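You operate a simulated robot arm through the tools that you are given. There is no shell and no other tool. Be economical: measure what you need, move in short steps, check, and stop when the job is done.

You are at the controls of a simulated robot arm. One attempt, no reset.

TASK
Soak the crusted saucepan in warm water till the crust lifts, then tip it out.
Fine: fill it to its line; leave it on the drying mat; tap off.

Only the result counts: the job must be done as asked and must still hold three seconds after the hand-in. Knocking over, shifting, dropping, spilling or breaking anything else fails it.

THE ROBOT
A 7-joint arm with a two-finger parallel gripper, fixed in place. Base frame: the origin is at the foot of the arm, x ahead of it, y to its left, z up. Readings come in cm, rad, newtons and seconds.
Its first joint turns from -2.007 to 2.007 rad. Payload 3.91 kg.
The TCP is the grasp point between the finger pads, 3 cm short of the fingertips. In the tool frame z runs along the fingers and y along their closing line. Largest opening 11 cm; finger width 2, thickness 1; the body of the gripper, 4.8 by 11.2 cm, starts 5.5 cm behind the TCP.
Orientation is told as [roll, pitch, yaw] about the base's x, y, z axes, in that order, counted from this pose: with the fingers straight down and closing along the base's y, the tool's x points along the base's -x, its y along +y and its z along -z.

THE INTERFACE
- The arm moves only by the tool send_rows. Its arguments are lists of equal length, an entry for each row: "linear": the shift along the tool's x, y, z in m, a list of three; "angular": the turn, a rotation vector about the tool's x, y, z in rad, a list of three; "fingers": the finger opening in m, from 0 to 0.11. In form: {"linear": [[dx, dy, dz], ...], "angular": [[wx, wy, wz], ...], "fingers": [fingers, ...]}. A call has 1 to 10 rows; each row is the pose to reach, as a shift and turn from the pose commanded when the call began, along the tool's axes at that moment. Each row takes 0.2 s and may step no farther than 5 cm and 0.15 rad from the row before; otherwise, or with a gripper value out of range, the whole call is refused. A pose out of reach is approached as far as the arm can. The call stops where the force on the tool passes 70 N (or 10 N more than at its start, if that is more) or the arm is blocked; 0.2 s more then pass. Each finger travels about 15.3 cm/s and halts on what it meets, pressing with about 34 N; the grip force reading is that of the motor and also rises with nothing between the fingers. The clock runs only during rows and for 0.2 s after the last one: add rows that repeat a pose to give the fingers time. The reply holds the time, the measured pose of the TCP, the force on the tool along the base axes, the opening and the grip force, in the units named above and with some noise.
- Cameras (640 x 400 px; columns grow to the right, rows downward): "scene" is fixed at [21.12, -50.27, 167.97]; the picture's right is [0.59, -0.81, 0.00], its down [-0.63, -0.46, -0.63] and it looks along [0.51, 0.37, -0.77] (base axes); focal length 322 px, centre (320, 200). "wrist" rides on the gripper at [-3.6, 0, -5.7] in the tool frame; the picture's right is [0.00, -1.00, 0.00], its down [0.97, 0.00, -0.24] and it looks along [0.24, 0.00, 0.97] (tool axes); focal length 218 px, centre (320, 200). There is no depth. A picture from a camera that has moved, and an enlarged one, comes with that camera's place and axes in the base frame and with its lens. The place of the scene camera against the robot may be out by one fixed shift of up to 1.2 cm in any direction.
- grab_frame(camera): a new picture of that camera. The clock stands still meanwhile.
- lift_body(by): slides the trunk up (or, below 0, down) by that many cm; the arm rides with it, the base frame stays. It gives what a move gives, with no picture.
- zoom(camera, box): a new picture of the part [left, top, right, bottom] of that camera's present view, enlarged. The clock stands still meanwhile.
- hand_in(): hands the job in; it is judged then, once.

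Work in short steps. Places have to be worked out from the pictures, the camera data and where the tool is seen: move nearer, look again, correct. Check each grasp and each placing, and mend what went wrong. You have 120 turns and 76 pictures in all, those below and enlarged ones among them. Open the gripper and draw the arm clear of the work before you hand the job in, unless the task says otherwise; then end with one line.

The tools are called after "Emit:" as name(argument=value, ...) on one line, values as JSON. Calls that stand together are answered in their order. send_rows: Moves the arm, as the interface text tells. Its arguments: {"type":"object","properties":{"linear":{"type":"array"},"angular":{"type":"array"},"fingers":{"type":"array"}},"required":["linear","angular","fingers"]} The other tools are called the same way: lift_body (by) slides the trunk up or down; grab_frame (camera) takes a picture; zoom (camera, box) takes an enlarged picture of a part of a camera's view; hand_in () hands the job in.

At the start:

```text
clock: 0.0
position: [49.67, 6.38, 129.27]
orientation: [0.001, 0.0, -0.002]
ft_force: [-0.2, 0.5, 0.2]
grip_width: 11.0
grasp_force: 0.0
trunk travel left (down, up): [-90.0, 9.0]
```

scene: 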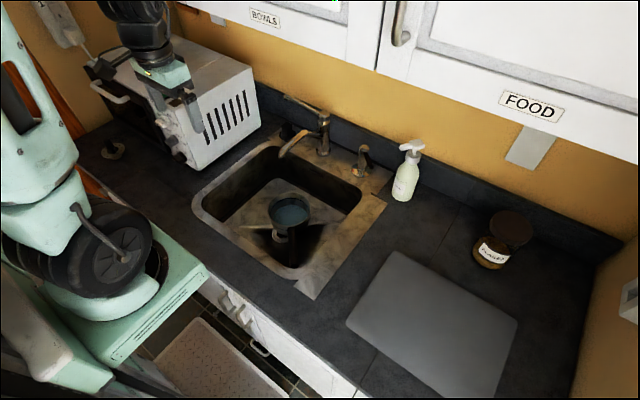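
wrist: 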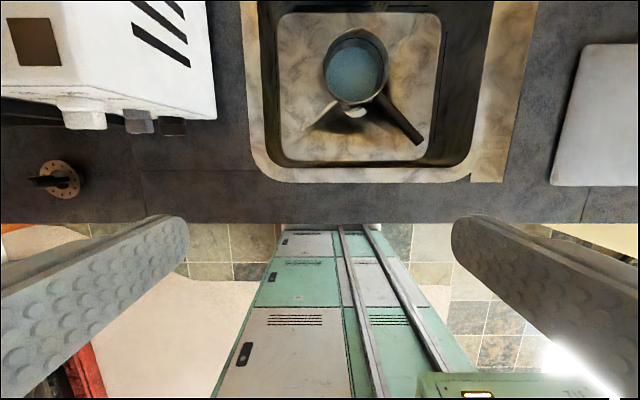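

The pan seems to stand in the sink with something bluish inside it. I'll zoom on the sink and tap first.

Emit:
zoom(camera="scene", box=[190, 80, 430, 300])

Emit:
zoom(camera="wrist", box=[240, 0, 520, 180])

```text
1.82 times, centred on (310, 190) of scene
camera zoom: at [21.12, -50.27, 167.97], right [0.59, -0.81, 0.0], down [-0.63, -0.46, -0.63], along [0.51, 0.37, -0.77], focal length 586 px, centre (338, 218)
```

zoom: 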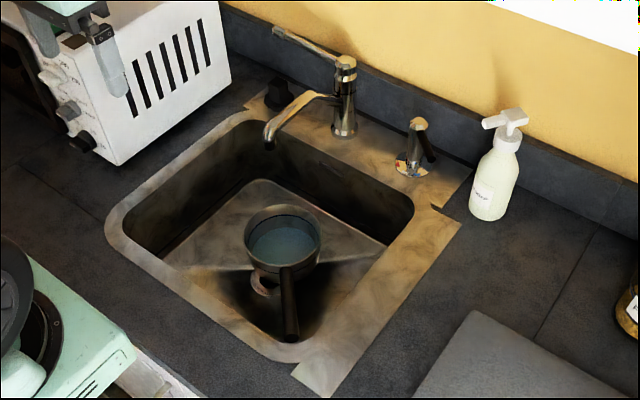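

```text
2.22 times, centred on (380, 90) of wrist
camera zoom: at [53.3, 6.36, 135.16], right [0.0, -1.0, 0.0], down [-0.97, 0.0, 0.24], along [-0.24, 0.0, -0.97], focal length 485 px, centre (187, 444)
```

zoom: 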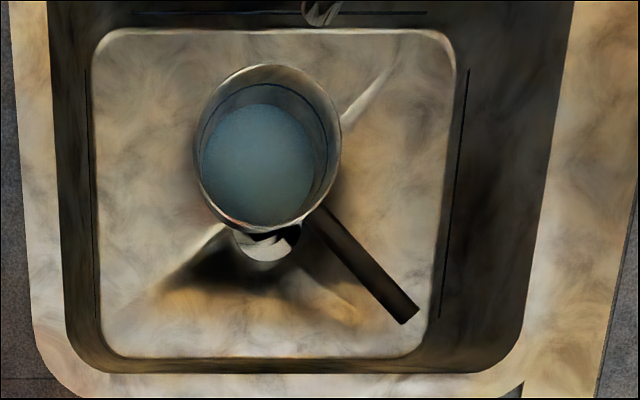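

I'll look more closely at the tap, the side knob and the pan.

Emit:
zoom(camera="scene", box=[270, 85, 390, 185])

Emit:
zoom(camera="scene", box=[250, 175, 350, 275])

Emit:
zoom(camera="scene", box=[460, 190, 560, 290])

```text
4.00 times, centred on (330, 135) of scene
camera zoom: at [21.12, -50.27, 167.97], right [0.59, -0.81, 0.0], down [-0.63, -0.46, -0.63], along [0.51, 0.37, -0.77], focal length 1290 px, centre (280, 460)
```

zoom: 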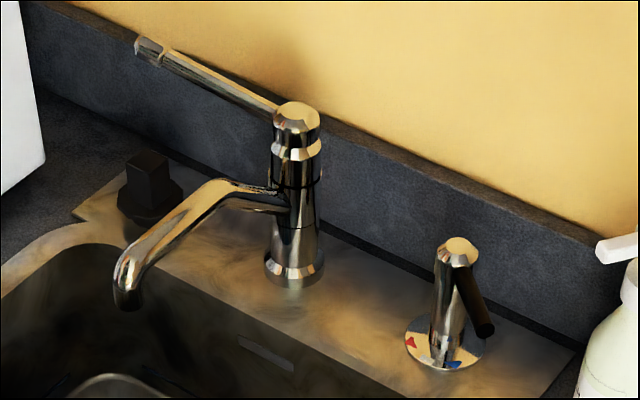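

```text
4.00 times, centred on (300, 225) of scene
camera zoom: at [21.12, -50.27, 167.97], right [0.59, -0.81, 0.0], down [-0.63, -0.46, -0.63], along [0.51, 0.37, -0.77], focal length 1290 px, centre (400, 100)
```

zoom: 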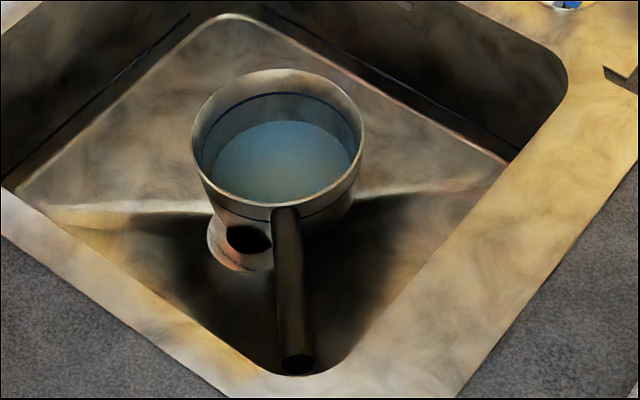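

```text
4.00 times, centred on (510, 240) of scene
camera zoom: at [21.12, -50.27, 167.97], right [0.59, -0.81, 0.0], down [-0.63, -0.46, -0.63], along [0.51, 0.37, -0.77], focal length 1290 px, centre (-440, 40)
```

zoom: 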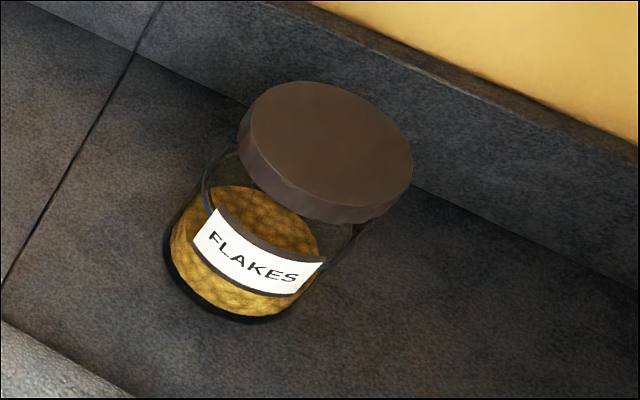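

The spout outlet works out to about (70, -1, 103), directly above the pan (rim about (70, -1.5, 80)). The counter is at about z 89 and the sink floor at about 74. I'll enlarge the mixer knob and the pan interior further.

Emit:
zoom(camera="scene", box=[345, 138, 385, 183])

Emit:
zoom(camera="scene", box=[266, 188, 316, 248])

Emit:
send_rows(linear=[[0, -0.02, 0], [0, -0.05, 0], [0, -0.08, 0]], angular=[[0, -0.15, 0], [0, -0.3, 0], [0, -0.45, 0]], fingers=[0.08, 0.04, 0.0])

Emit:
grab_frame(camera="wrist")

```text
8.89 times, centred on (365, 160) of scene
camera zoom: at [21.12, -50.27, 167.97], right [0.59, -0.81, 0.0], down [-0.63, -0.46, -0.63], along [0.51, 0.37, -0.77], focal length 2866 px, centre (-80, 551)
```

zoom: 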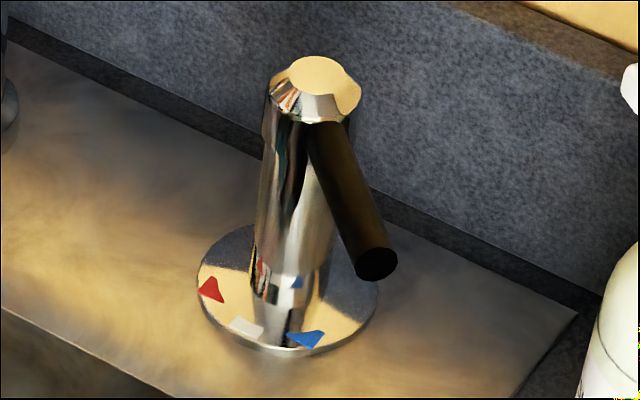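

```text
6.67 times, centred on (291, 218) of scene
camera zoom: at [21.12, -50.27, 167.97], right [0.59, -0.81, 0.0], down [-0.63, -0.46, -0.63], along [0.51, 0.37, -0.77], focal length 2150 px, centre (513, 80)
```

zoom: 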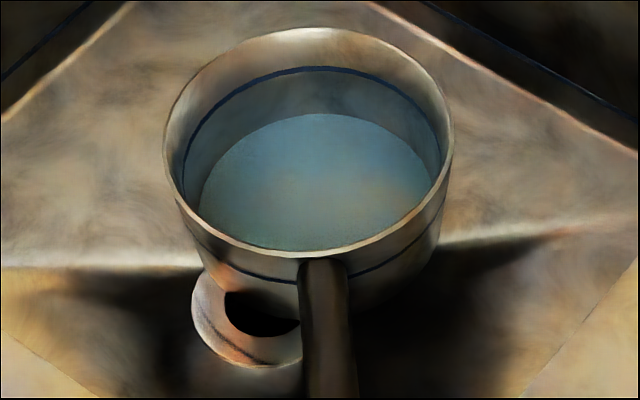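

```text
clock: 0.8
position: [51.04, -0.89, 130.34]
orientation: [-0.003, -0.448, 0.001]
ft_force: [0.1, 0.0, 0.0]
grip_width: 0.02
grasp_force: 34.2
out of reach, approached as far as the arm can: row 3
trunk travel left (down, up): [-90.0, 9.0]
```

```text
66 pictures are left
camera wrist: at [51.82, -0.93, 137.16], right [0.0, -1.0, 0.0], down [-0.98, 0.0, -0.2], along [0.2, 0.0, -0.98], focal length 218 px, centre (320, 200)
```

wrist: 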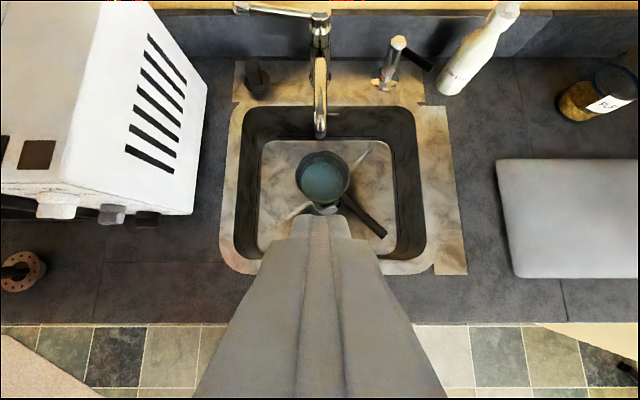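

The mixer has red (left), white (middle) and blue (right) marks, and its lever points past blue. I'll lower the trunk to get a closer view of the pan interior and the tap.

Emit:
lift_body(by=-18)

Emit:
grab_frame(camera="wrist")

Emit:
grab_frame(camera="scene")

```text
clock: 2.8
position: [51.03, -0.97, 112.39]
orientation: [-0.001, -0.448, -0.001]
ft_force: [0.1, -0.1, 0.8]
grip_width: 0.0
grasp_force: 34.0
trunk travel left (down, up): [-72.0, 27.0]
```

```text
65 pictures are left
camera wrist: at [51.81, -0.91, 119.19], right [0.0, -1.0, 0.0], down [-0.98, 0.0, -0.2], along [0.2, 0.0, -0.98], focal length 218 px, centre (320, 200)
```

wrist: 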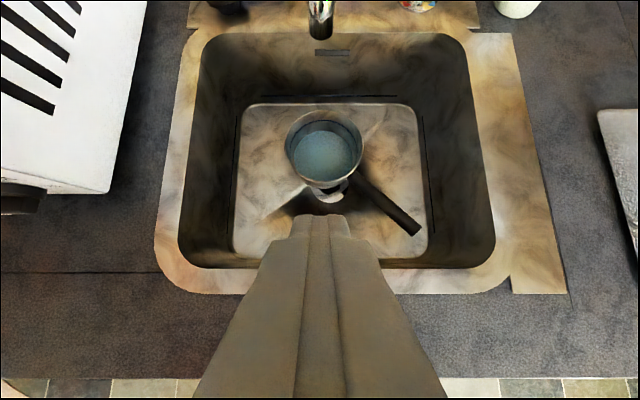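

```text
64 pictures are left
```

scene: 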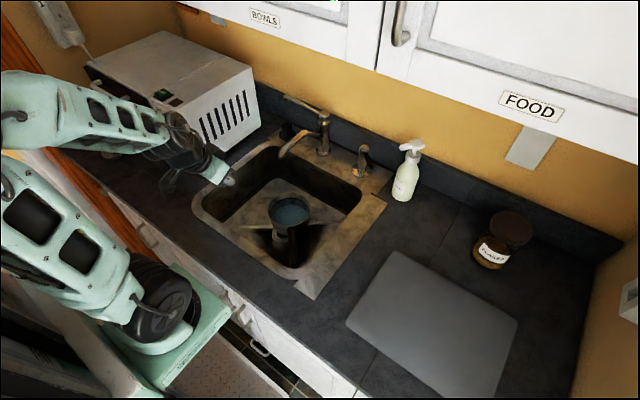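

I'll zoom on the pan from this closer viewpoint.

Emit:
zoom(camera="wrist", box=[270, 90, 430, 250])

```text
2.50 times, centred on (350, 170) of wrist
camera zoom: at [51.81, -0.91, 119.19], right [0.0, -1.0, 0.0], down [-0.98, 0.0, -0.2], along [0.2, 0.0, -0.98], focal length 546 px, centre (245, 275)
```

zoom: 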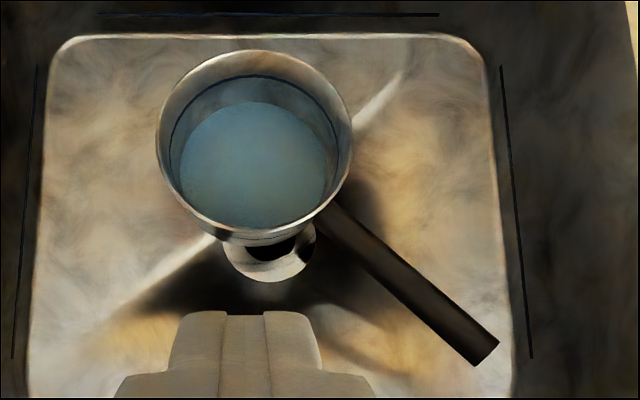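

I need to know whether the blue disc is water or the pan's bottom, so I'll zoom in tightly on the interior.

Emit:
zoom(camera="wrist", box=[283, 105, 366, 157])

Emit:
zoom(camera="scene", box=[276, 190, 306, 220])

```text
7.69 times, centred on (324, 131) of wrist
camera zoom: at [51.81, -0.91, 119.19], right [0.0, -1.0, 0.0], down [-0.98, 0.0, -0.2], along [0.2, 0.0, -0.98], focal length 1679 px, centre (285, 731)
```

zoom: 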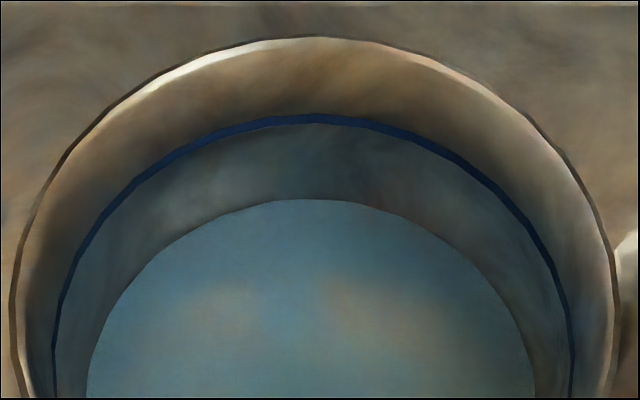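

```text
13.33 times, centred on (291, 205) of scene
camera zoom: at [21.12, -50.27, 167.97], right [0.59, -0.81, 0.0], down [-0.63, -0.46, -0.63], along [0.51, 0.37, -0.77], focal length 4300 px, centre (707, 133)
```

zoom: 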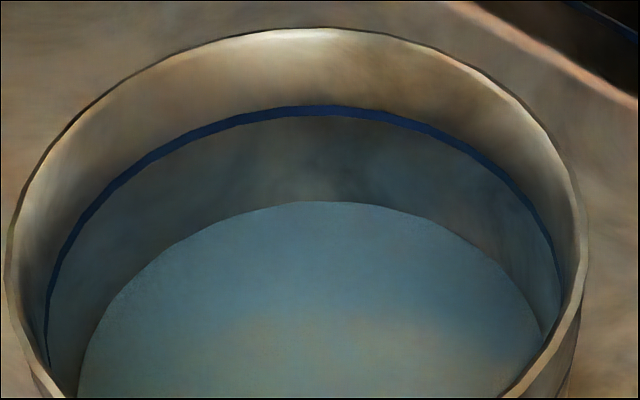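

The geometry puts the disc about 6 cm below the rim, so it is the pan's bottom. Everything below the line is blue-tinted, so the pan may already hold cold water up to the line. Its weight will tell. I'll straighten the tool, open it and turn 45° to line up over the handle.

Emit:
send_rows(linear=[[0, 0, 0], [0, 0, 0], [0, 0, 0]], angular=[[0, 0.15, 0], [0, 0.3, 0], [0, 0.448, 0]], fingers=[0.02, 0.04, 0.06])

Emit:
send_rows(linear=[[-0.02, -0.02, 0], [-0.04, -0.03, 0], [-0.06, -0.05, 0.02], [-0.08, -0.07, 0.04], [-0.1, -0.09, 0.06], [-0.105, -0.095, 0.08]], angular=[[0, 0, -0.14], [0, 0, -0.28], [0, 0, -0.42], [0, 0, -0.56], [0, 0, -0.7], [0, 0, -0.785]], fingers=[0.06, 0.06, 0.06, 0.06, 0.06, 0.06])

Emit:
grab_frame(camera="wrist")

Emit:
zoom(camera="scene", box=[190, 80, 430, 300])

```text
clock: 3.6
position: [51.01, -0.84, 112.37]
orientation: [-0.002, 0.0, 0.0]
ft_force: [0.0, 0.1, 0.4]
grip_width: 5.99
grasp_force: 0.1
trunk travel left (down, up): [-72.0, 27.0]
```

```text
clock: 5.0
position: [61.58, -10.41, 104.32]
orientation: [-0.002, 0.001, 0.787]
ft_force: [-0.1, -0.8, -0.3]
grip_width: 6.0
grasp_force: 0.1
trunk travel left (down, up): [-72.0, 27.0]
```

```text
60 pictures are left
camera wrist: at [64.09, -7.86, 110.17], right [0.71, -0.71, 0.0], down [-0.69, -0.69, 0.24], along [-0.17, -0.17, -0.97], focal length 218 px, centre (320, 200)
```

wrist: 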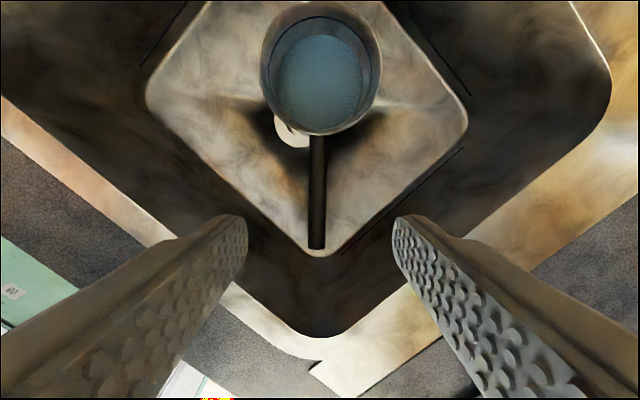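

```text
1.82 times, centred on (310, 190) of scene
camera zoom: at [21.12, -50.27, 167.97], right [0.59, -0.81, 0.0], down [-0.63, -0.46, -0.63], along [0.51, 0.37, -0.77], focal length 586 px, centre (338, 218)
```

zoom: 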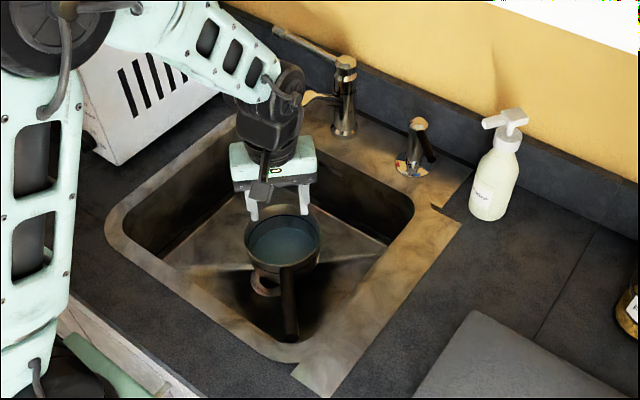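

The handle lies in the finger plane at about z 80. I'll descend astride it, a little closer to the pan, and look again before closing.

Emit:
send_rows(linear=[[-0.006, 0.003, 0.05], [-0.013, 0.003, 0.1], [-0.013, 0.003, 0.14], [-0.013, 0.003, 0.18]], angular=[[0, 0, 0], [0, 0, 0], [0, 0, 0], [0, 0, 0]], fingers=[0.06, 0.06, 0.06, 0.06])

Emit:
grab_frame(camera="wrist")

```text
refused: row 1 steps farther than a row can; nothing moved
```

```text
58 pictures are left
camera wrist: at [64.09, -7.86, 110.17], right [0.71, -0.71, 0.0], down [-0.69, -0.69, 0.24], along [-0.17, -0.17, -0.97], focal length 218 px, centre (320, 200)
```

wrist: 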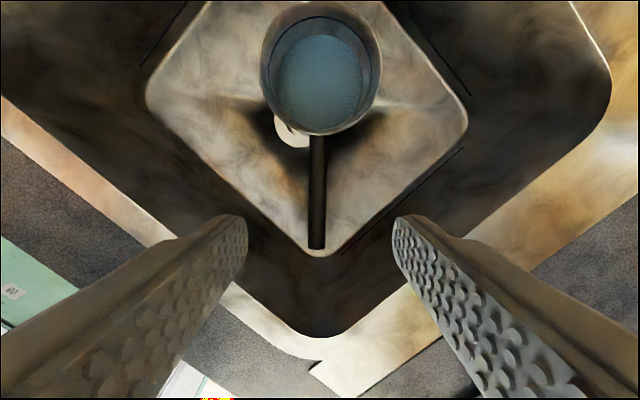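

The first row's step was just over the 5 cm limit, so I'll use smaller steps.

Emit:
send_rows(linear=[[-0.006, 0.003, 0.04], [-0.013, 0.003, 0.08], [-0.013, 0.003, 0.12], [-0.013, 0.003, 0.16], [-0.013, 0.003, 0.18]], angular=[[0, 0, 0], [0, 0, 0], [0, 0, 0], [0, 0, 0], [0, 0, 0]], fingers=[0.06, 0.06, 0.06, 0.06, 0.06])

Emit:
grab_frame(camera="wrist")

Emit:
zoom(camera="scene", box=[240, 150, 360, 270])

```text
clock: 6.2
position: [62.13, -9.27, 86.38]
orientation: [0.0, -0.001, 0.785]
ft_force: [0.2, 0.2, 0.3]
grip_width: 6.03
grasp_force: 0.1
trunk travel left (down, up): [-72.0, 27.0]
```

```text
57 pictures are left
camera wrist: at [64.72, -6.76, 92.17], right [0.71, -0.71, 0.0], down [-0.69, -0.69, 0.24], along [-0.17, -0.17, -0.97], focal length 218 px, centre (320, 200)
```

wrist: 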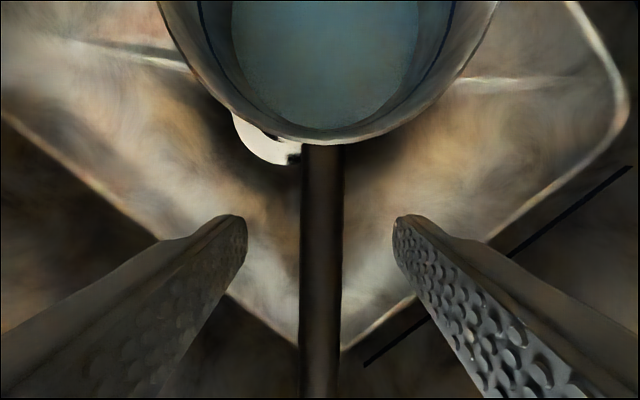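

```text
3.33 times, centred on (300, 210) of scene
camera zoom: at [21.12, -50.27, 167.97], right [0.59, -0.81, 0.0], down [-0.63, -0.46, -0.63], along [0.51, 0.37, -0.77], focal length 1075 px, centre (387, 167)
```

zoom: 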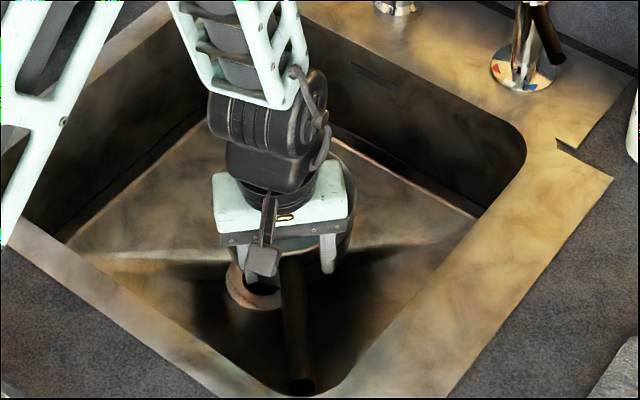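

The fingers straddle the handle cleanly. I'll lower to about z 79.8 and close.

Emit:
send_rows(linear=[[0, 0, 0.035], [0, 0, 0.066]], angular=[[0, 0, 0], [0, 0, 0]], fingers=[0.06, 0.06])

Emit:
send_rows(linear=[[0, 0, 0], [0, 0, 0], [0, 0, 0]], angular=[[0, 0, 0], [0, 0, 0], [0, 0, 0]], fingers=[0.03, 0.0, 0.0])

Emit:
grab_frame(camera="wrist")

```text
clock: 6.8
position: [62.1, -9.32, 79.62]
orientation: [0.002, 0.002, 0.786]
ft_force: [-0.9, 0.3, -1.0]
grip_width: 6.0
grasp_force: 0.3
trunk travel left (down, up): [-72.0, 27.0]
```

```text
clock: 7.6
position: [62.28, -9.21, 79.77]
orientation: [-0.001, 0.001, 0.785]
ft_force: [1.6, -1.4, 0.2]
grip_width: 2.44
grasp_force: 34.1
trunk travel left (down, up): [-72.0, 27.0]
```

```text
55 pictures are left
camera wrist: at [64.81, -6.83, 85.59], right [0.71, -0.71, 0.0], down [-0.69, -0.69, 0.24], along [-0.17, -0.17, -0.97], focal length 218 px, centre (320, 200)
```

wrist: 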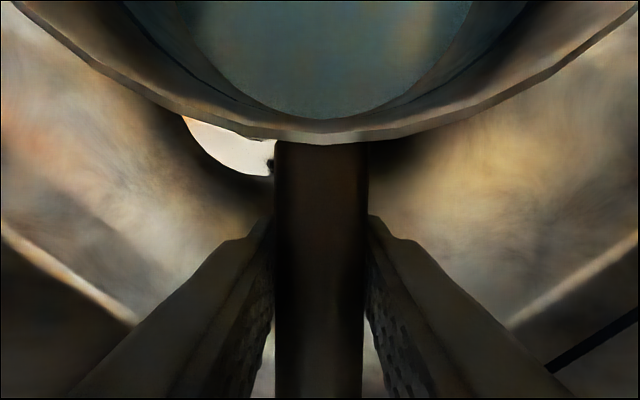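

The grip holds at 2.44 cm. I'll lift slightly to feel the weight.

Emit:
send_rows(linear=[[0, 0, -0.005], [0, 0, -0.01], [0, 0, -0.015], [0, 0, -0.015]], angular=[[0, 0, 0], [0, 0, 0], [0, 0, 0], [0, 0, 0]], fingers=[0, 0, 0, 0])

Emit:
grab_frame(camera="wrist")

Emit:
zoom(camera="scene", box=[240, 150, 360, 270])

```text
clock: 8.6
position: [62.34, -9.26, 81.22]
orientation: [-0.002, -0.001, 0.785]
ft_force: [0.5, 0.6, 1.2]
grip_width: 2.45
grasp_force: 33.8
trunk travel left (down, up): [-72.0, 27.0]
```

```text
54 pictures are left
camera wrist: at [64.79, -6.8, 87.13], right [0.71, -0.71, 0.0], down [-0.69, -0.69, 0.24], along [-0.17, -0.17, -0.97], focal length 218 px, centre (320, 200)
```

wrist: 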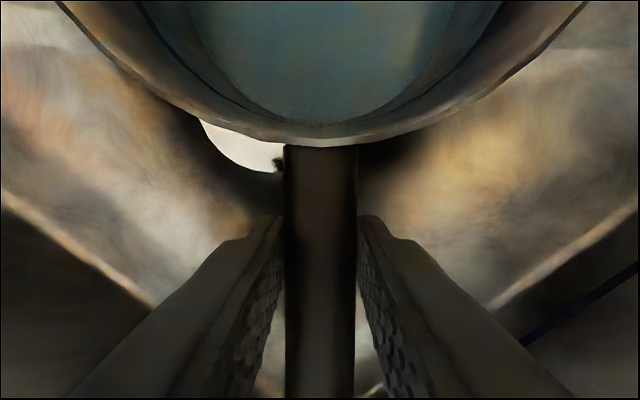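

```text
3.33 times, centred on (300, 210) of scene
camera zoom: at [21.12, -50.27, 167.97], right [0.59, -0.81, 0.0], down [-0.63, -0.46, -0.63], along [0.51, 0.37, -0.77], focal length 1075 px, centre (387, 167)
```

zoom: 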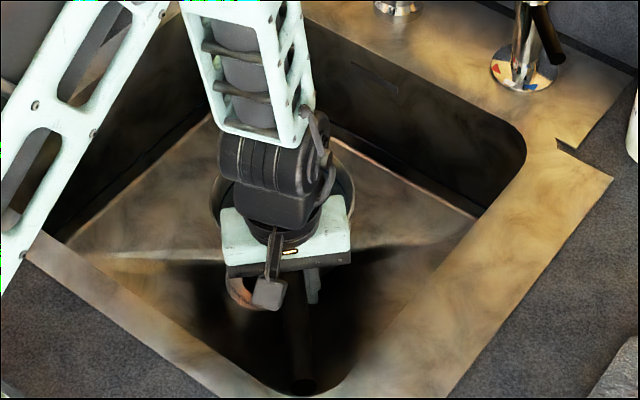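

The handle didn't rise with the fingers: its apparent width shrank and the force stayed near 1 N, so the pads slid up it. I'll open, go deeper so the handle sits at mid-pad, and regrip.

Emit:
send_rows(linear=[[0, 0, 0], [0, 0, 0.025], [0, 0, 0.03], [0, 0, 0.03]], angular=[[0, 0, 0], [0, 0, 0], [0, 0, 0], [0, 0, 0]], fingers=[0.045, 0.045, 0.045, 0.045])

Emit:
send_rows(linear=[[0, 0, 0], [0, 0, 0], [0, 0, 0], [0, 0, 0], [0, 0, -0.005], [0, 0, -0.005]], angular=[[0, 0, 0], [0, 0, 0], [0, 0, 0], [0, 0, 0], [0, 0, 0], [0, 0, 0]], fingers=[0.0, 0.0, 0.0, 0.0, 0.0, 0.0])

Emit:
grab_frame(camera="wrist")

```text
clock: 9.6
position: [62.25, -9.19, 78.22]
orientation: [-0.002, 0.004, 0.787]
ft_force: [0.2, -0.1, -0.8]
grip_width: 4.48
grasp_force: 0.1
trunk travel left (down, up): [-72.0, 27.0]
```

```text
clock: 11.0
position: [62.2, -9.19, 78.75]
orientation: [-0.001, 0.001, 0.785]
ft_force: [-0.4, 0.1, -7.4]
grip_width: 2.5
grasp_force: 34.1
trunk travel left (down, up): [-72.0, 27.0]
```

```text
52 pictures are left
camera wrist: at [64.78, -6.71, 84.55], right [0.71, -0.71, 0.0], down [-0.69, -0.69, 0.24], along [-0.17, -0.17, -0.97], focal length 218 px, centre (320, 200)
```

wrist: 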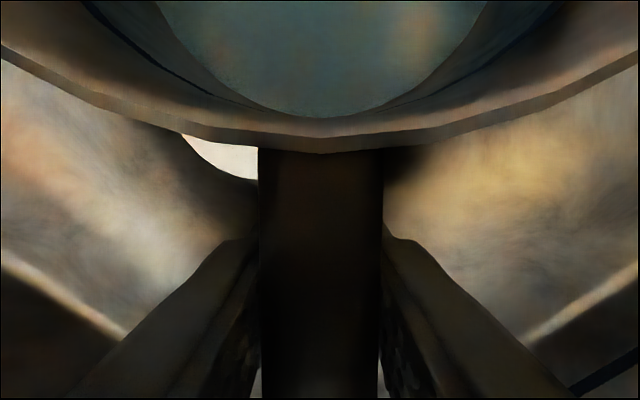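

Now the tool carries about 7 N. I'll continue lifting slowly.

Emit:
send_rows(linear=[[0, 0, -0.005], [0, 0, -0.01], [0, 0, -0.015], [0, 0, -0.02], [0, 0, -0.02]], angular=[[0, 0, 0], [0, 0, 0], [0, 0, 0], [0, 0, 0], [0, 0, 0]], fingers=[0, 0, 0, 0, 0])

Emit:
grab_frame(camera="wrist")

Emit:
zoom(camera="scene", box=[240, 150, 360, 270])

```text
clock: 12.2
position: [62.16, -9.29, 80.76]
orientation: [0.0, 0.004, 0.781]
ft_force: [-0.9, -0.5, -7.3]
grip_width: 2.49
grasp_force: 34.0
trunk travel left (down, up): [-72.0, 27.0]
```

```text
51 pictures are left
camera wrist: at [64.79, -6.79, 86.57], right [0.71, -0.71, 0.0], down [-0.69, -0.69, 0.24], along [-0.17, -0.17, -0.97], focal length 218 px, centre (320, 200)
```

wrist: 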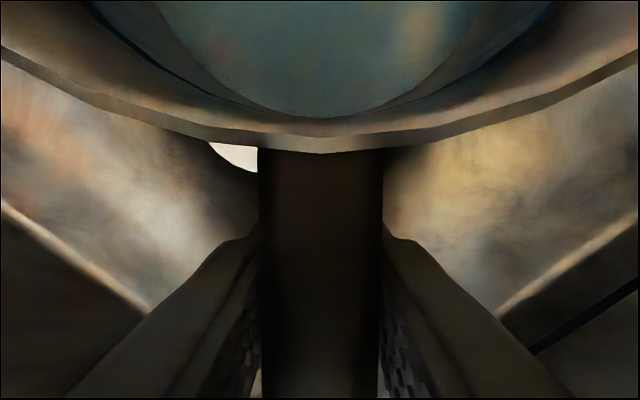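

```text
3.33 times, centred on (300, 210) of scene
camera zoom: at [21.12, -50.27, 167.97], right [0.59, -0.81, 0.0], down [-0.63, -0.46, -0.63], along [0.51, 0.37, -0.77], focal length 1075 px, centre (387, 167)
```

zoom: 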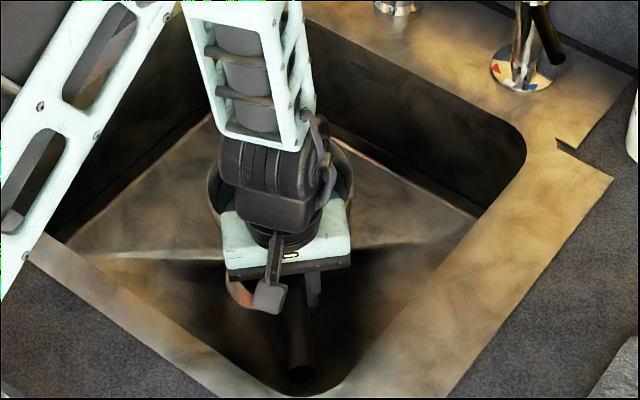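

The pan is held rigidly and weighs about 7.3 N. If it already holds cold water, that must go first, so I'll move it clear of the spout, still over the sink, and up to about z 100.

Emit:
send_rows(linear=[[0.01, 0.003, -0.015], [0.025, 0.008, -0.035], [0.04, 0.013, -0.06], [0.055, 0.018, -0.085], [0.07, 0.023, -0.11], [0.085, 0.028, -0.135], [0.095, 0.032, -0.16], [0.103, 0.034, -0.18], [0.106, 0.035, -0.19], [0.106, 0.035, -0.19]], angular=[[0, 0, 0], [0, 0, 0], [0, 0, 0], [0, 0, 0], [0, 0, 0], [0, 0, 0], [0, 0, 0], [0, 0, 0], [0, 0, 0], [0, 0, 0]], fingers=[0, 0, 0, 0, 0, 0, 0, 0, 0, 0])

Emit:
grab_frame(camera="scene")

Emit:
grab_frame(camera="wrist")

```text
clock: 14.4
position: [52.27, -14.34, 99.73]
orientation: [0.0, 0.001, 0.783]
ft_force: [-0.3, -0.2, -7.4]
grip_width: 2.49
grasp_force: 34.4
trunk travel left (down, up): [-72.0, 27.0]
```

```text
49 pictures are left
```

scene: 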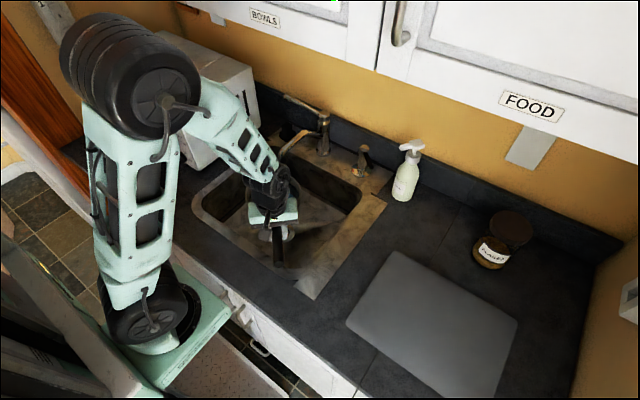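

```text
48 pictures are left
camera wrist: at [54.85, -11.83, 105.61], right [0.71, -0.71, 0.0], down [-0.69, -0.69, 0.24], along [-0.17, -0.17, -0.97], focal length 218 px, centre (320, 200)
```

wrist: 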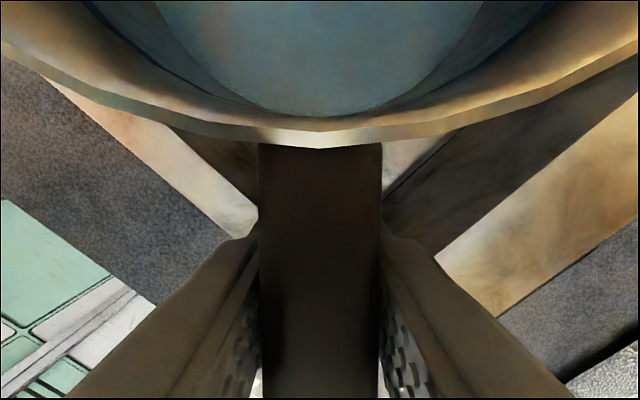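

I'll tip it about the handle axis in stages, with the fingers swinging away from the arm.

Emit:
send_rows(linear=[[0, 0, 0], [0, 0, 0], [0, 0, 0], [0, 0, 0], [0, 0, 0], [0, 0, 0]], angular=[[0.1, 0, 0], [0.2, 0, 0], [0.32, 0, 0], [0.44, 0, 0], [0.56, 0, 0], [0.68, 0, 0]], fingers=[0, 0, 0, 0, 0, 0])

Emit:
zoom(camera="scene", box=[190, 100, 370, 290])

Emit:
grab_frame(camera="wrist")

```text
clock: 15.8
position: [57.97, -12.55, 100.11]
orientation: [-0.681, 0.004, 0.784]
ft_force: [-0.1, -1.3, -7.8]
grip_width: 2.47
grasp_force: 34.1
out of reach, approached as far as the arm can: row 3, 4, 5, 6
trunk travel left (down, up): [-72.0, 27.0]
```

```text
2.11 times, centred on (280, 195) of scene
camera zoom: at [21.12, -50.27, 167.97], right [0.59, -0.81, 0.0], down [-0.63, -0.46, -0.63], along [0.51, 0.37, -0.77], focal length 679 px, centre (404, 210)
```

zoom: 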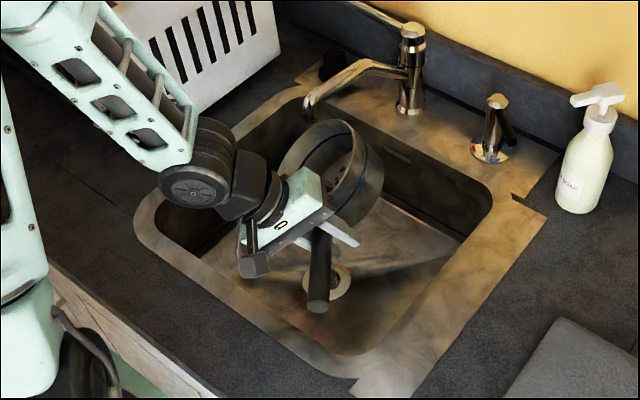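

```text
46 pictures are left
camera wrist: at [57.98, -7.5, 104.61], right [0.55, -0.55, 0.63], down [-0.79, -0.58, 0.19], along [0.26, -0.6, -0.75], focal length 218 px, centre (320, 200)
```

wrist: 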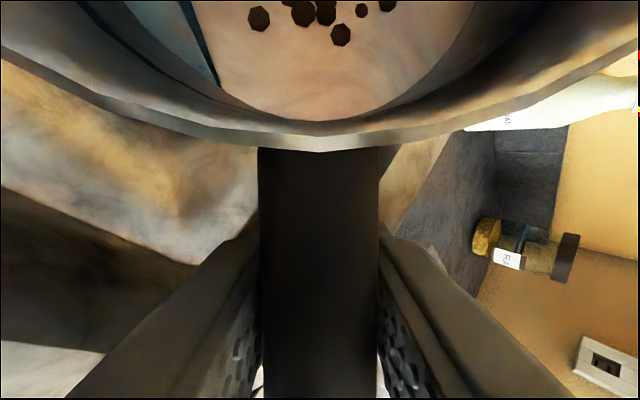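

The blue tint is gone and dark crust spots show, so the pan did hold old cold water that has now mostly run out. The tool drifted toward the spout because of a reach limit, so I'll shift to the right, away from the spout, before finishing the tip.

Emit:
send_rows(linear=[[0, -0.028, 0.021], [-0.002, -0.056, 0.042], [-0.0035, -0.084, 0.064], [-0.0035, -0.084, 0.064]], angular=[[0, 0, 0], [0, 0, 0], [0, 0, 0], [0, 0, 0]], fingers=[0, 0, 0, 0])

```text
clock: 16.8
position: [65.7, -19.73, 100.48]
orientation: [-0.682, 0.002, 0.784]
ft_force: [0.3, -0.2, -8.1]
grip_width: 2.47
grasp_force: 34.4
trunk travel left (down, up): [-72.0, 27.0]
```

The shift worked, so I'll continue tipping past 90°.

Emit:
send_rows(linear=[[0, 0, 0], [0, 0, 0], [0, 0, 0], [0, 0, 0], [0, 0, 0], [0, 0, 0], [0, 0, 0], [0, 0, 0]], angular=[[0.13, 0, 0], [0.26, 0, 0], [0.39, 0, 0], [0.52, 0, 0], [0.65, 0, 0], [0.78, 0, 0], [0.91, 0, 0], [1.0, 0, 0]], fingers=[0, 0, 0, 0, 0, 0, 0, 0])

Emit:
grab_frame(camera="wrist")

Emit:
grab_frame(camera="scene")

```text
clock: 18.6
position: [65.5, -19.72, 100.31]
orientation: [-1.681, 0.002, 0.783]
ft_force: [-0.1, -0.1, -6.7]
grip_width: 2.49
grasp_force: 34.0
trunk travel left (down, up): [-72.0, 27.0]
```

```text
45 pictures are left
camera wrist: at [64.07, -13.17, 99.95], right [-0.08, 0.08, 0.99], down [-0.86, -0.52, -0.03], along [0.51, -0.85, 0.11], focal length 218 px, centre (320, 200)
```

wrist: 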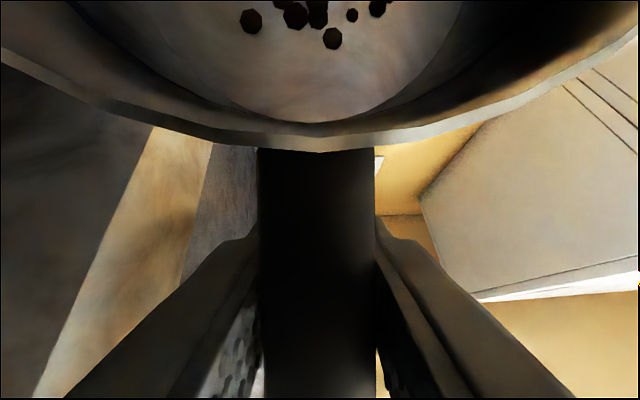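

```text
44 pictures are left
```

scene: 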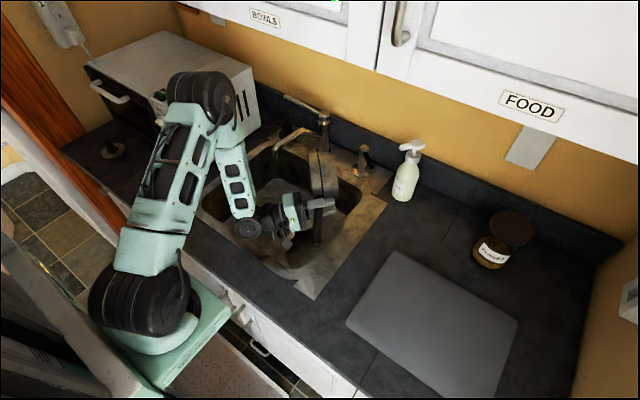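

The pan is empty, with crust spots on its bottom. I'll turn it upright again.

Emit:
send_rows(linear=[[0, 0, 0], [0, 0, 0], [0, 0, 0], [0, 0, 0], [0, 0, 0], [0, 0, 0], [0, 0, 0], [0, 0, 0], [0, 0, 0], [0, 0, 0]], angular=[[-0.15, 0, 0], [-0.3, 0, 0], [-0.45, 0, 0], [-0.6, 0, 0], [-0.75, 0, 0], [-0.9, 0, 0], [-1.05, 0, 0], [-1.2, 0, 0], [-1.35, 0, 0], [-1.5, 0, 0]], fingers=[0, 0, 0, 0, 0, 0, 0, 0, 0, 0])

Emit:
send_rows(linear=[[0, 0, 0], [0, 0, 0]], angular=[[-0.1, 0, 0], [-0.181, 0, 0]], fingers=[0, 0])

Emit:
send_rows(linear=[[0.008, 0.032, 0], [0.017, 0.064, 0], [0.025, 0.097, 0], [0.034, 0.129, 0], [0.034, 0.129, 0.03], [0.034, 0.129, 0.06], [0.034, 0.129, 0.09], [0.034, 0.129, 0.12], [0.034, 0.129, 0.12]], angular=[[0, 0, 0], [0, 0, 0], [0, 0, 0], [0, 0, 0], [0, 0, 0], [0, 0, 0], [0, 0, 0], [0, 0, 0], [0, 0, 0]], fingers=[0, 0, 0, 0, 0, 0, 0, 0, 0])

```text
clock: 20.8
position: [65.49, -19.7, 100.45]
orientation: [-0.179, 0.001, 0.784]
ft_force: [0.1, 0.4, -6.7]
grip_width: 2.48
grasp_force: 34.6
trunk travel left (down, up): [-72.0, 27.0]
```

```text
clock: 21.4
position: [65.43, -19.75, 100.34]
orientation: [0.002, -0.001, 0.785]
ft_force: [0.2, 1.1, -6.2]
grip_width: 2.42
grasp_force: 33.8
trunk travel left (down, up): [-72.0, 27.0]
```

```text
clock: 23.4
position: [53.93, -13.06, 88.52]
orientation: [-0.002, 0.002, 0.783]
ft_force: [-0.5, -0.4, -7.1]
grip_width: 2.45
grasp_force: 33.6
trunk travel left (down, up): [-72.0, 27.0]
```

Upright again. Now I'll move back under the spout and set the pan down where it stood.

Emit:
send_rows(linear=[[-0.028, -0.01, 0.01], [-0.057, -0.021, 0.02], [-0.0854, -0.0315, 0.03], [-0.0854, -0.0315, 0.055], [-0.0854, -0.0315, 0.08], [-0.0854, -0.0315, 0.095], [-0.0854, -0.0315, 0.101], [-0.0854, -0.0315, 0.101]], angular=[[0, 0, 0], [0, 0, 0], [0, 0, 0], [0, 0, 0], [0, 0, 0], [0, 0, 0], [0, 0, 0], [0, 0, 0]], fingers=[0, 0, 0, 0, 0, 0, 0, 0])

```text
clock: 25.2
position: [62.15, -9.2, 78.53]
orientation: [0.0, -0.001, 0.784]
ft_force: [-5.9, -3.3, 24.7]
grip_width: 2.47
grasp_force: 34.3
trunk travel left (down, up): [-72.0, 27.0]
```

Contact: the pan presses on the floor. I'll release, rise clear and look.

Emit:
send_rows(linear=[[0, 0, -0.003], [0, 0, -0.003], [0, 0, -0.003], [0, 0, -0.04], [0, 0, -0.08], [0.02, 0, -0.12], [0.04, 0, -0.16], [0.06, 0, -0.2]], angular=[[0, 0, 0], [0, 0, 0], [0, 0, 0], [0, 0, 0], [0, 0, 0], [0, 0, 0], [0, 0, 0], [0, 0, 0]], fingers=[0.0, 0.05, 0.05, 0.05, 0.05, 0.05, 0.05, 0.05])

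Emit:
grab_frame(camera="wrist")

Emit:
zoom(camera="scene", box=[190, 80, 430, 300])

```text
clock: 27.0
position: [58.02, -13.34, 98.3]
orientation: [0.001, 0.003, 0.786]
ft_force: [0.0, 0.4, -0.4]
grip_width: 5.01
grasp_force: 0.1
trunk travel left (down, up): [-72.0, 27.0]
```

```text
43 pictures are left
camera wrist: at [60.55, -10.83, 104.13], right [0.71, -0.71, 0.0], down [-0.69, -0.69, 0.24], along [-0.17, -0.17, -0.97], focal length 218 px, centre (320, 200)
```

wrist: 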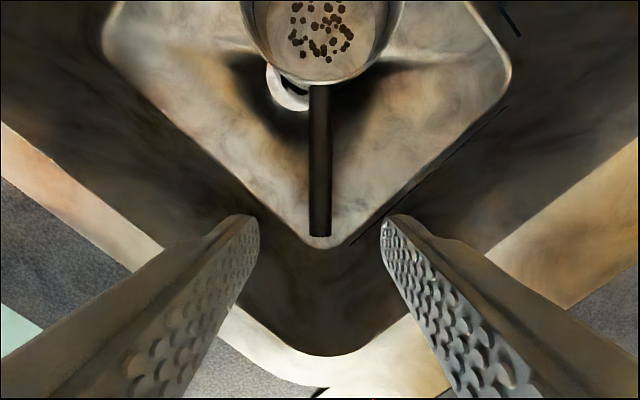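

```text
1.82 times, centred on (310, 190) of scene
camera zoom: at [21.12, -50.27, 167.97], right [0.59, -0.81, 0.0], down [-0.63, -0.46, -0.63], along [0.51, 0.37, -0.77], focal length 586 px, centre (338, 218)
```

zoom: 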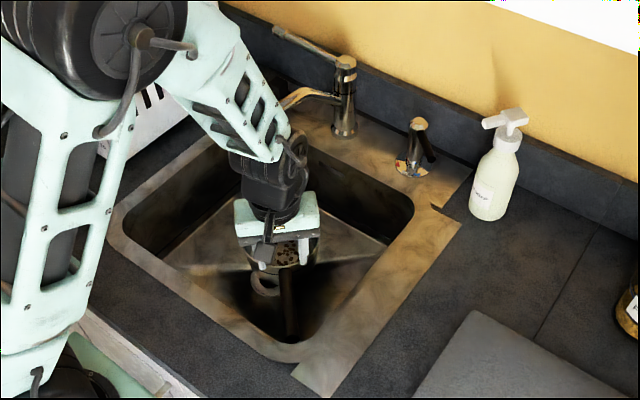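

The pan stands upright under the spout, empty, with its crust spots visible. Next is the mixer: white (warm) faces front, and the lever sits at or past blue. I'll rise, unwind the yaw and get a close view of the knob.

Emit:
send_rows(linear=[[0, 0, -0.04], [0, -0.01, -0.08], [0, -0.02, -0.12], [0, -0.035, -0.14], [0, -0.054, -0.14], [0, -0.054, -0.14]], angular=[[0, 0, 0.13], [0, 0, 0.27], [0, 0, 0.4], [0, 0, 0.53], [0, 0, 0.66], [0, 0, 0.785]], fingers=[0.04, 0.04, 0.04, 0.04, 0.04, 0.04])

Emit:
send_rows(linear=[[0, 0, 0], [0, 0, 0], [0, 0, 0], [0, 0, 0], [0, 0, 0]], angular=[[0, -0.15, 0], [0, -0.3, 0], [0, -0.45, 0], [0, -0.6, 0], [0, -0.75, 0]], fingers=[0.04, 0.04, 0.04, 0.04, 0.04])

Emit:
grab_frame(camera="wrist")

```text
clock: 28.4
position: [61.76, -17.23, 112.45]
orientation: [0.0, 0.001, -0.002]
ft_force: [0.2, 0.2, 0.9]
grip_width: 4.01
grasp_force: 0.1
trunk travel left (down, up): [-72.0, 27.0]
```

```text
clock: 29.6
position: [61.56, -16.56, 112.22]
orientation: [0.017, -0.663, 0.012]
ft_force: [0.3, -0.4, -0.3]
grip_width: 4.0
grasp_force: 0.0
out of reach, approached as far as the arm can: row 5
trunk travel left (down, up): [-72.0, 27.0]
```

```text
41 pictures are left
camera wrist: at [61.12, -16.81, 119.07], right [0.02, -1.0, -0.01], down [-0.91, -0.02, -0.41], along [0.41, 0.02, -0.91], focal length 218 px, centre (320, 200)
```

wrist: 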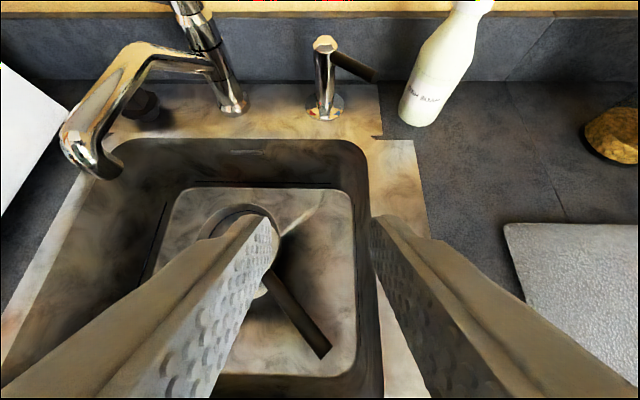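

The knob and its lever are in view; I'll zoom on them.

Emit:
zoom(camera="wrist", box=[270, 20, 430, 130])

```text
3.64 times, centred on (350, 75) of wrist
camera zoom: at [61.12, -16.81, 119.07], right [0.02, -1.0, -0.01], down [-0.91, -0.02, -0.41], along [0.41, 0.02, -0.91], focal length 794 px, centre (211, 654)
```

zoom: 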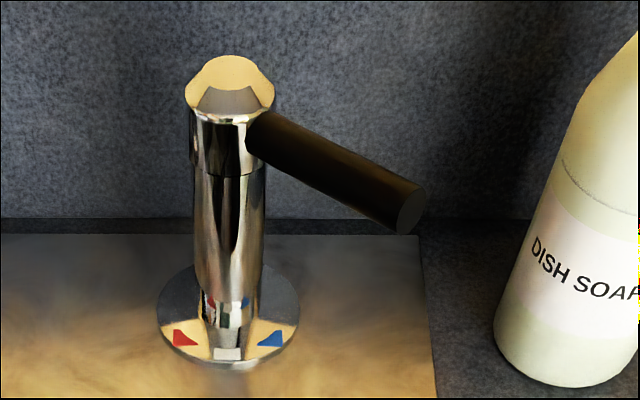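

The lever is level at about z 99.5, about 8 cm long, and points at blue (about 52° right of front). The post axis is at about (92.3, -16.5). I'll bring the opened fingers above the lever to straddle it, then centre it on y = -16.5, which is the white mark.

Emit:
send_rows(linear=[[-0.029, -0.009, 0.0315], [-0.058, -0.018, 0.063], [-0.087, -0.027, 0.0945], [-0.116, -0.036, 0.126], [-0.145, -0.045, 0.157], [-0.1735, -0.054, 0.1887], [-0.1735, -0.054, 0.1887]], angular=[[0, 0, 0], [0, 0, 0], [0, 0, 0], [0, 0, 0], [0, 0, 0], [0, 0, 0], [0, 0, 0]], fingers=[0.065, 0.065, 0.065, 0.065, 0.065, 0.065, 0.065])

Emit:
grab_frame(camera="wrist")

Emit:
zoom(camera="scene", box=[270, 85, 430, 215])

```text
clock: 31.2
position: [87.35, -21.43, 108.17]
orientation: [0.028, -0.664, -0.001]
ft_force: [-0.1, -0.7, -0.3]
grip_width: 6.48
grasp_force: 0.1
trunk travel left (down, up): [-72.0, 27.0]
```

```text
39 pictures are left
camera wrist: at [86.59, -21.59, 114.9], right [0.02, -1.0, -0.02], down [-0.91, -0.01, -0.41], along [0.41, 0.03, -0.91], focal length 218 px, centre (320, 200)
```

wrist: 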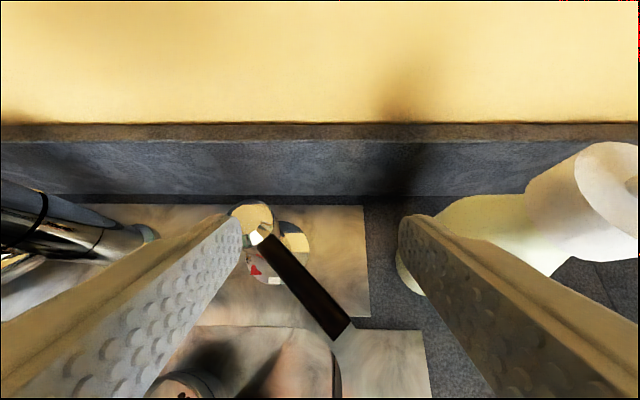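

```text
3.08 times, centred on (350, 150) of scene
camera zoom: at [21.12, -50.27, 167.97], right [0.59, -0.81, 0.0], down [-0.63, -0.46, -0.63], along [0.51, 0.37, -0.77], focal length 992 px, centre (228, 354)
```

zoom: 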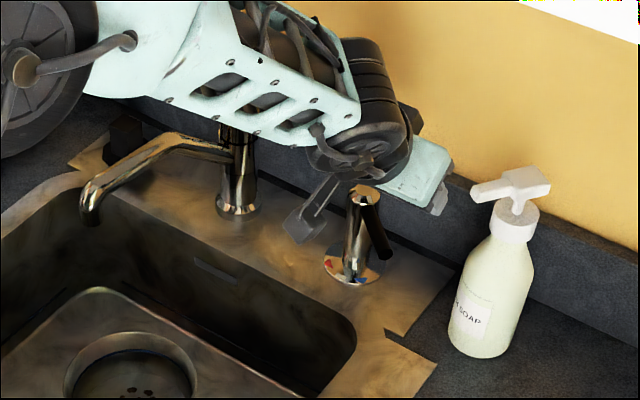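

Refined: post axis about (91.4, -16.7), lever tip about (84.9, -22.5). I'll pull back slightly and lower the fingers astride the lever.

Emit:
send_rows(linear=[[0.019, 0.003, -0.0022], [0.04, 0.003, 0.0245], [0.0603, 0.003, 0.0506], [0.0603, 0.003, 0.0506]], angular=[[0, 0, 0], [0, 0, 0], [0, 0, 0], [0, 0, 0]], fingers=[0.065, 0.065, 0.065, 0.065])

Emit:
grab_frame(camera="wrist")

```text
clock: 32.2
position: [85.83, -21.02, 100.36]
orientation: [0.028, -0.667, 0.0]
ft_force: [0.5, -0.2, 0.5]
grip_width: 6.51
grasp_force: 0.0
trunk travel left (down, up): [-72.0, 27.0]
```

```text
37 pictures are left
camera wrist: at [85.01, -21.25, 107.15], right [0.02, -1.0, -0.02], down [-0.91, -0.01, -0.41], along [0.41, 0.03, -0.91], focal length 218 px, centre (320, 200)
```

wrist: 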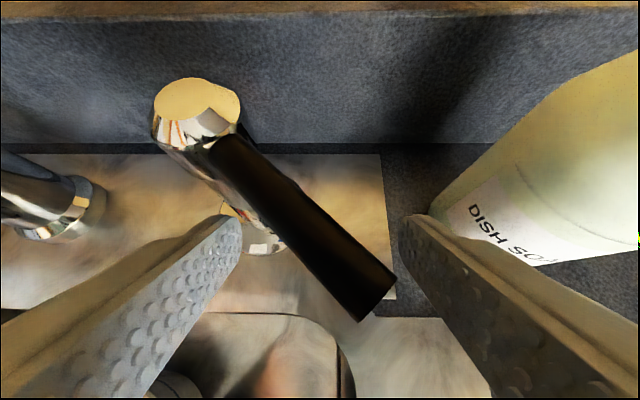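

The lever is between the fingers. I'll shift left to y ≈ -16.8 and close gently so the lever centres facing front, onto white.

Emit:
send_rows(linear=[[0, 0.015, 0], [0, 0.03, 0], [0, 0.042, 0], [0, 0.042, 0], [0, 0.042, 0], [0, 0.042, 0]], angular=[[0, 0, 0], [0, 0, 0], [0, 0, 0], [0, 0, 0], [0, 0, 0], [0, 0, 0]], fingers=[0.065, 0.065, 0.065, 0.045, 0.03, 0.022])

Emit:
grab_frame(camera="wrist")

Emit:
zoom(camera="scene", box=[320, 125, 400, 195])

```text
clock: 33.6
position: [85.52, -16.75, 100.46]
orientation: [0.027, -0.668, -0.001]
ft_force: [0.1, 0.8, -1.1]
grip_width: 2.19
grasp_force: 0.0
trunk travel left (down, up): [-72.0, 27.0]
```

```text
36 pictures are left
camera wrist: at [84.93, -17.01, 107.3], right [0.02, -1.0, -0.02], down [-0.91, -0.01, -0.41], along [0.41, 0.03, -0.91], focal length 218 px, centre (320, 200)
```

wrist: 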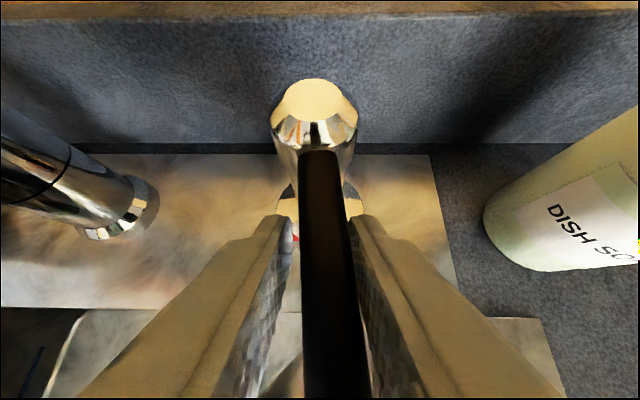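

```text
5.71 times, centred on (360, 160) of scene
camera zoom: at [21.12, -50.27, 167.97], right [0.59, -0.81, 0.0], down [-0.63, -0.46, -0.63], along [0.51, 0.37, -0.77], focal length 1843 px, centre (91, 429)
```

zoom: 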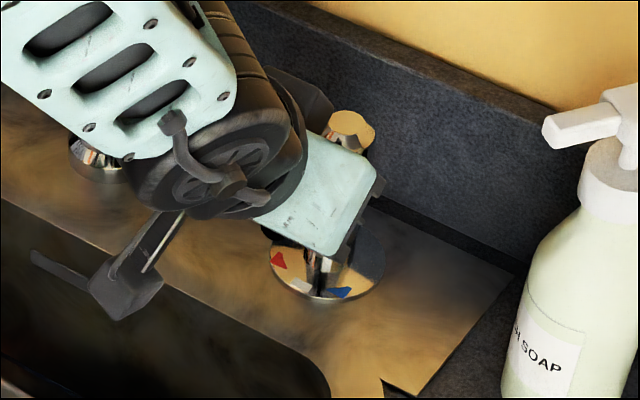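

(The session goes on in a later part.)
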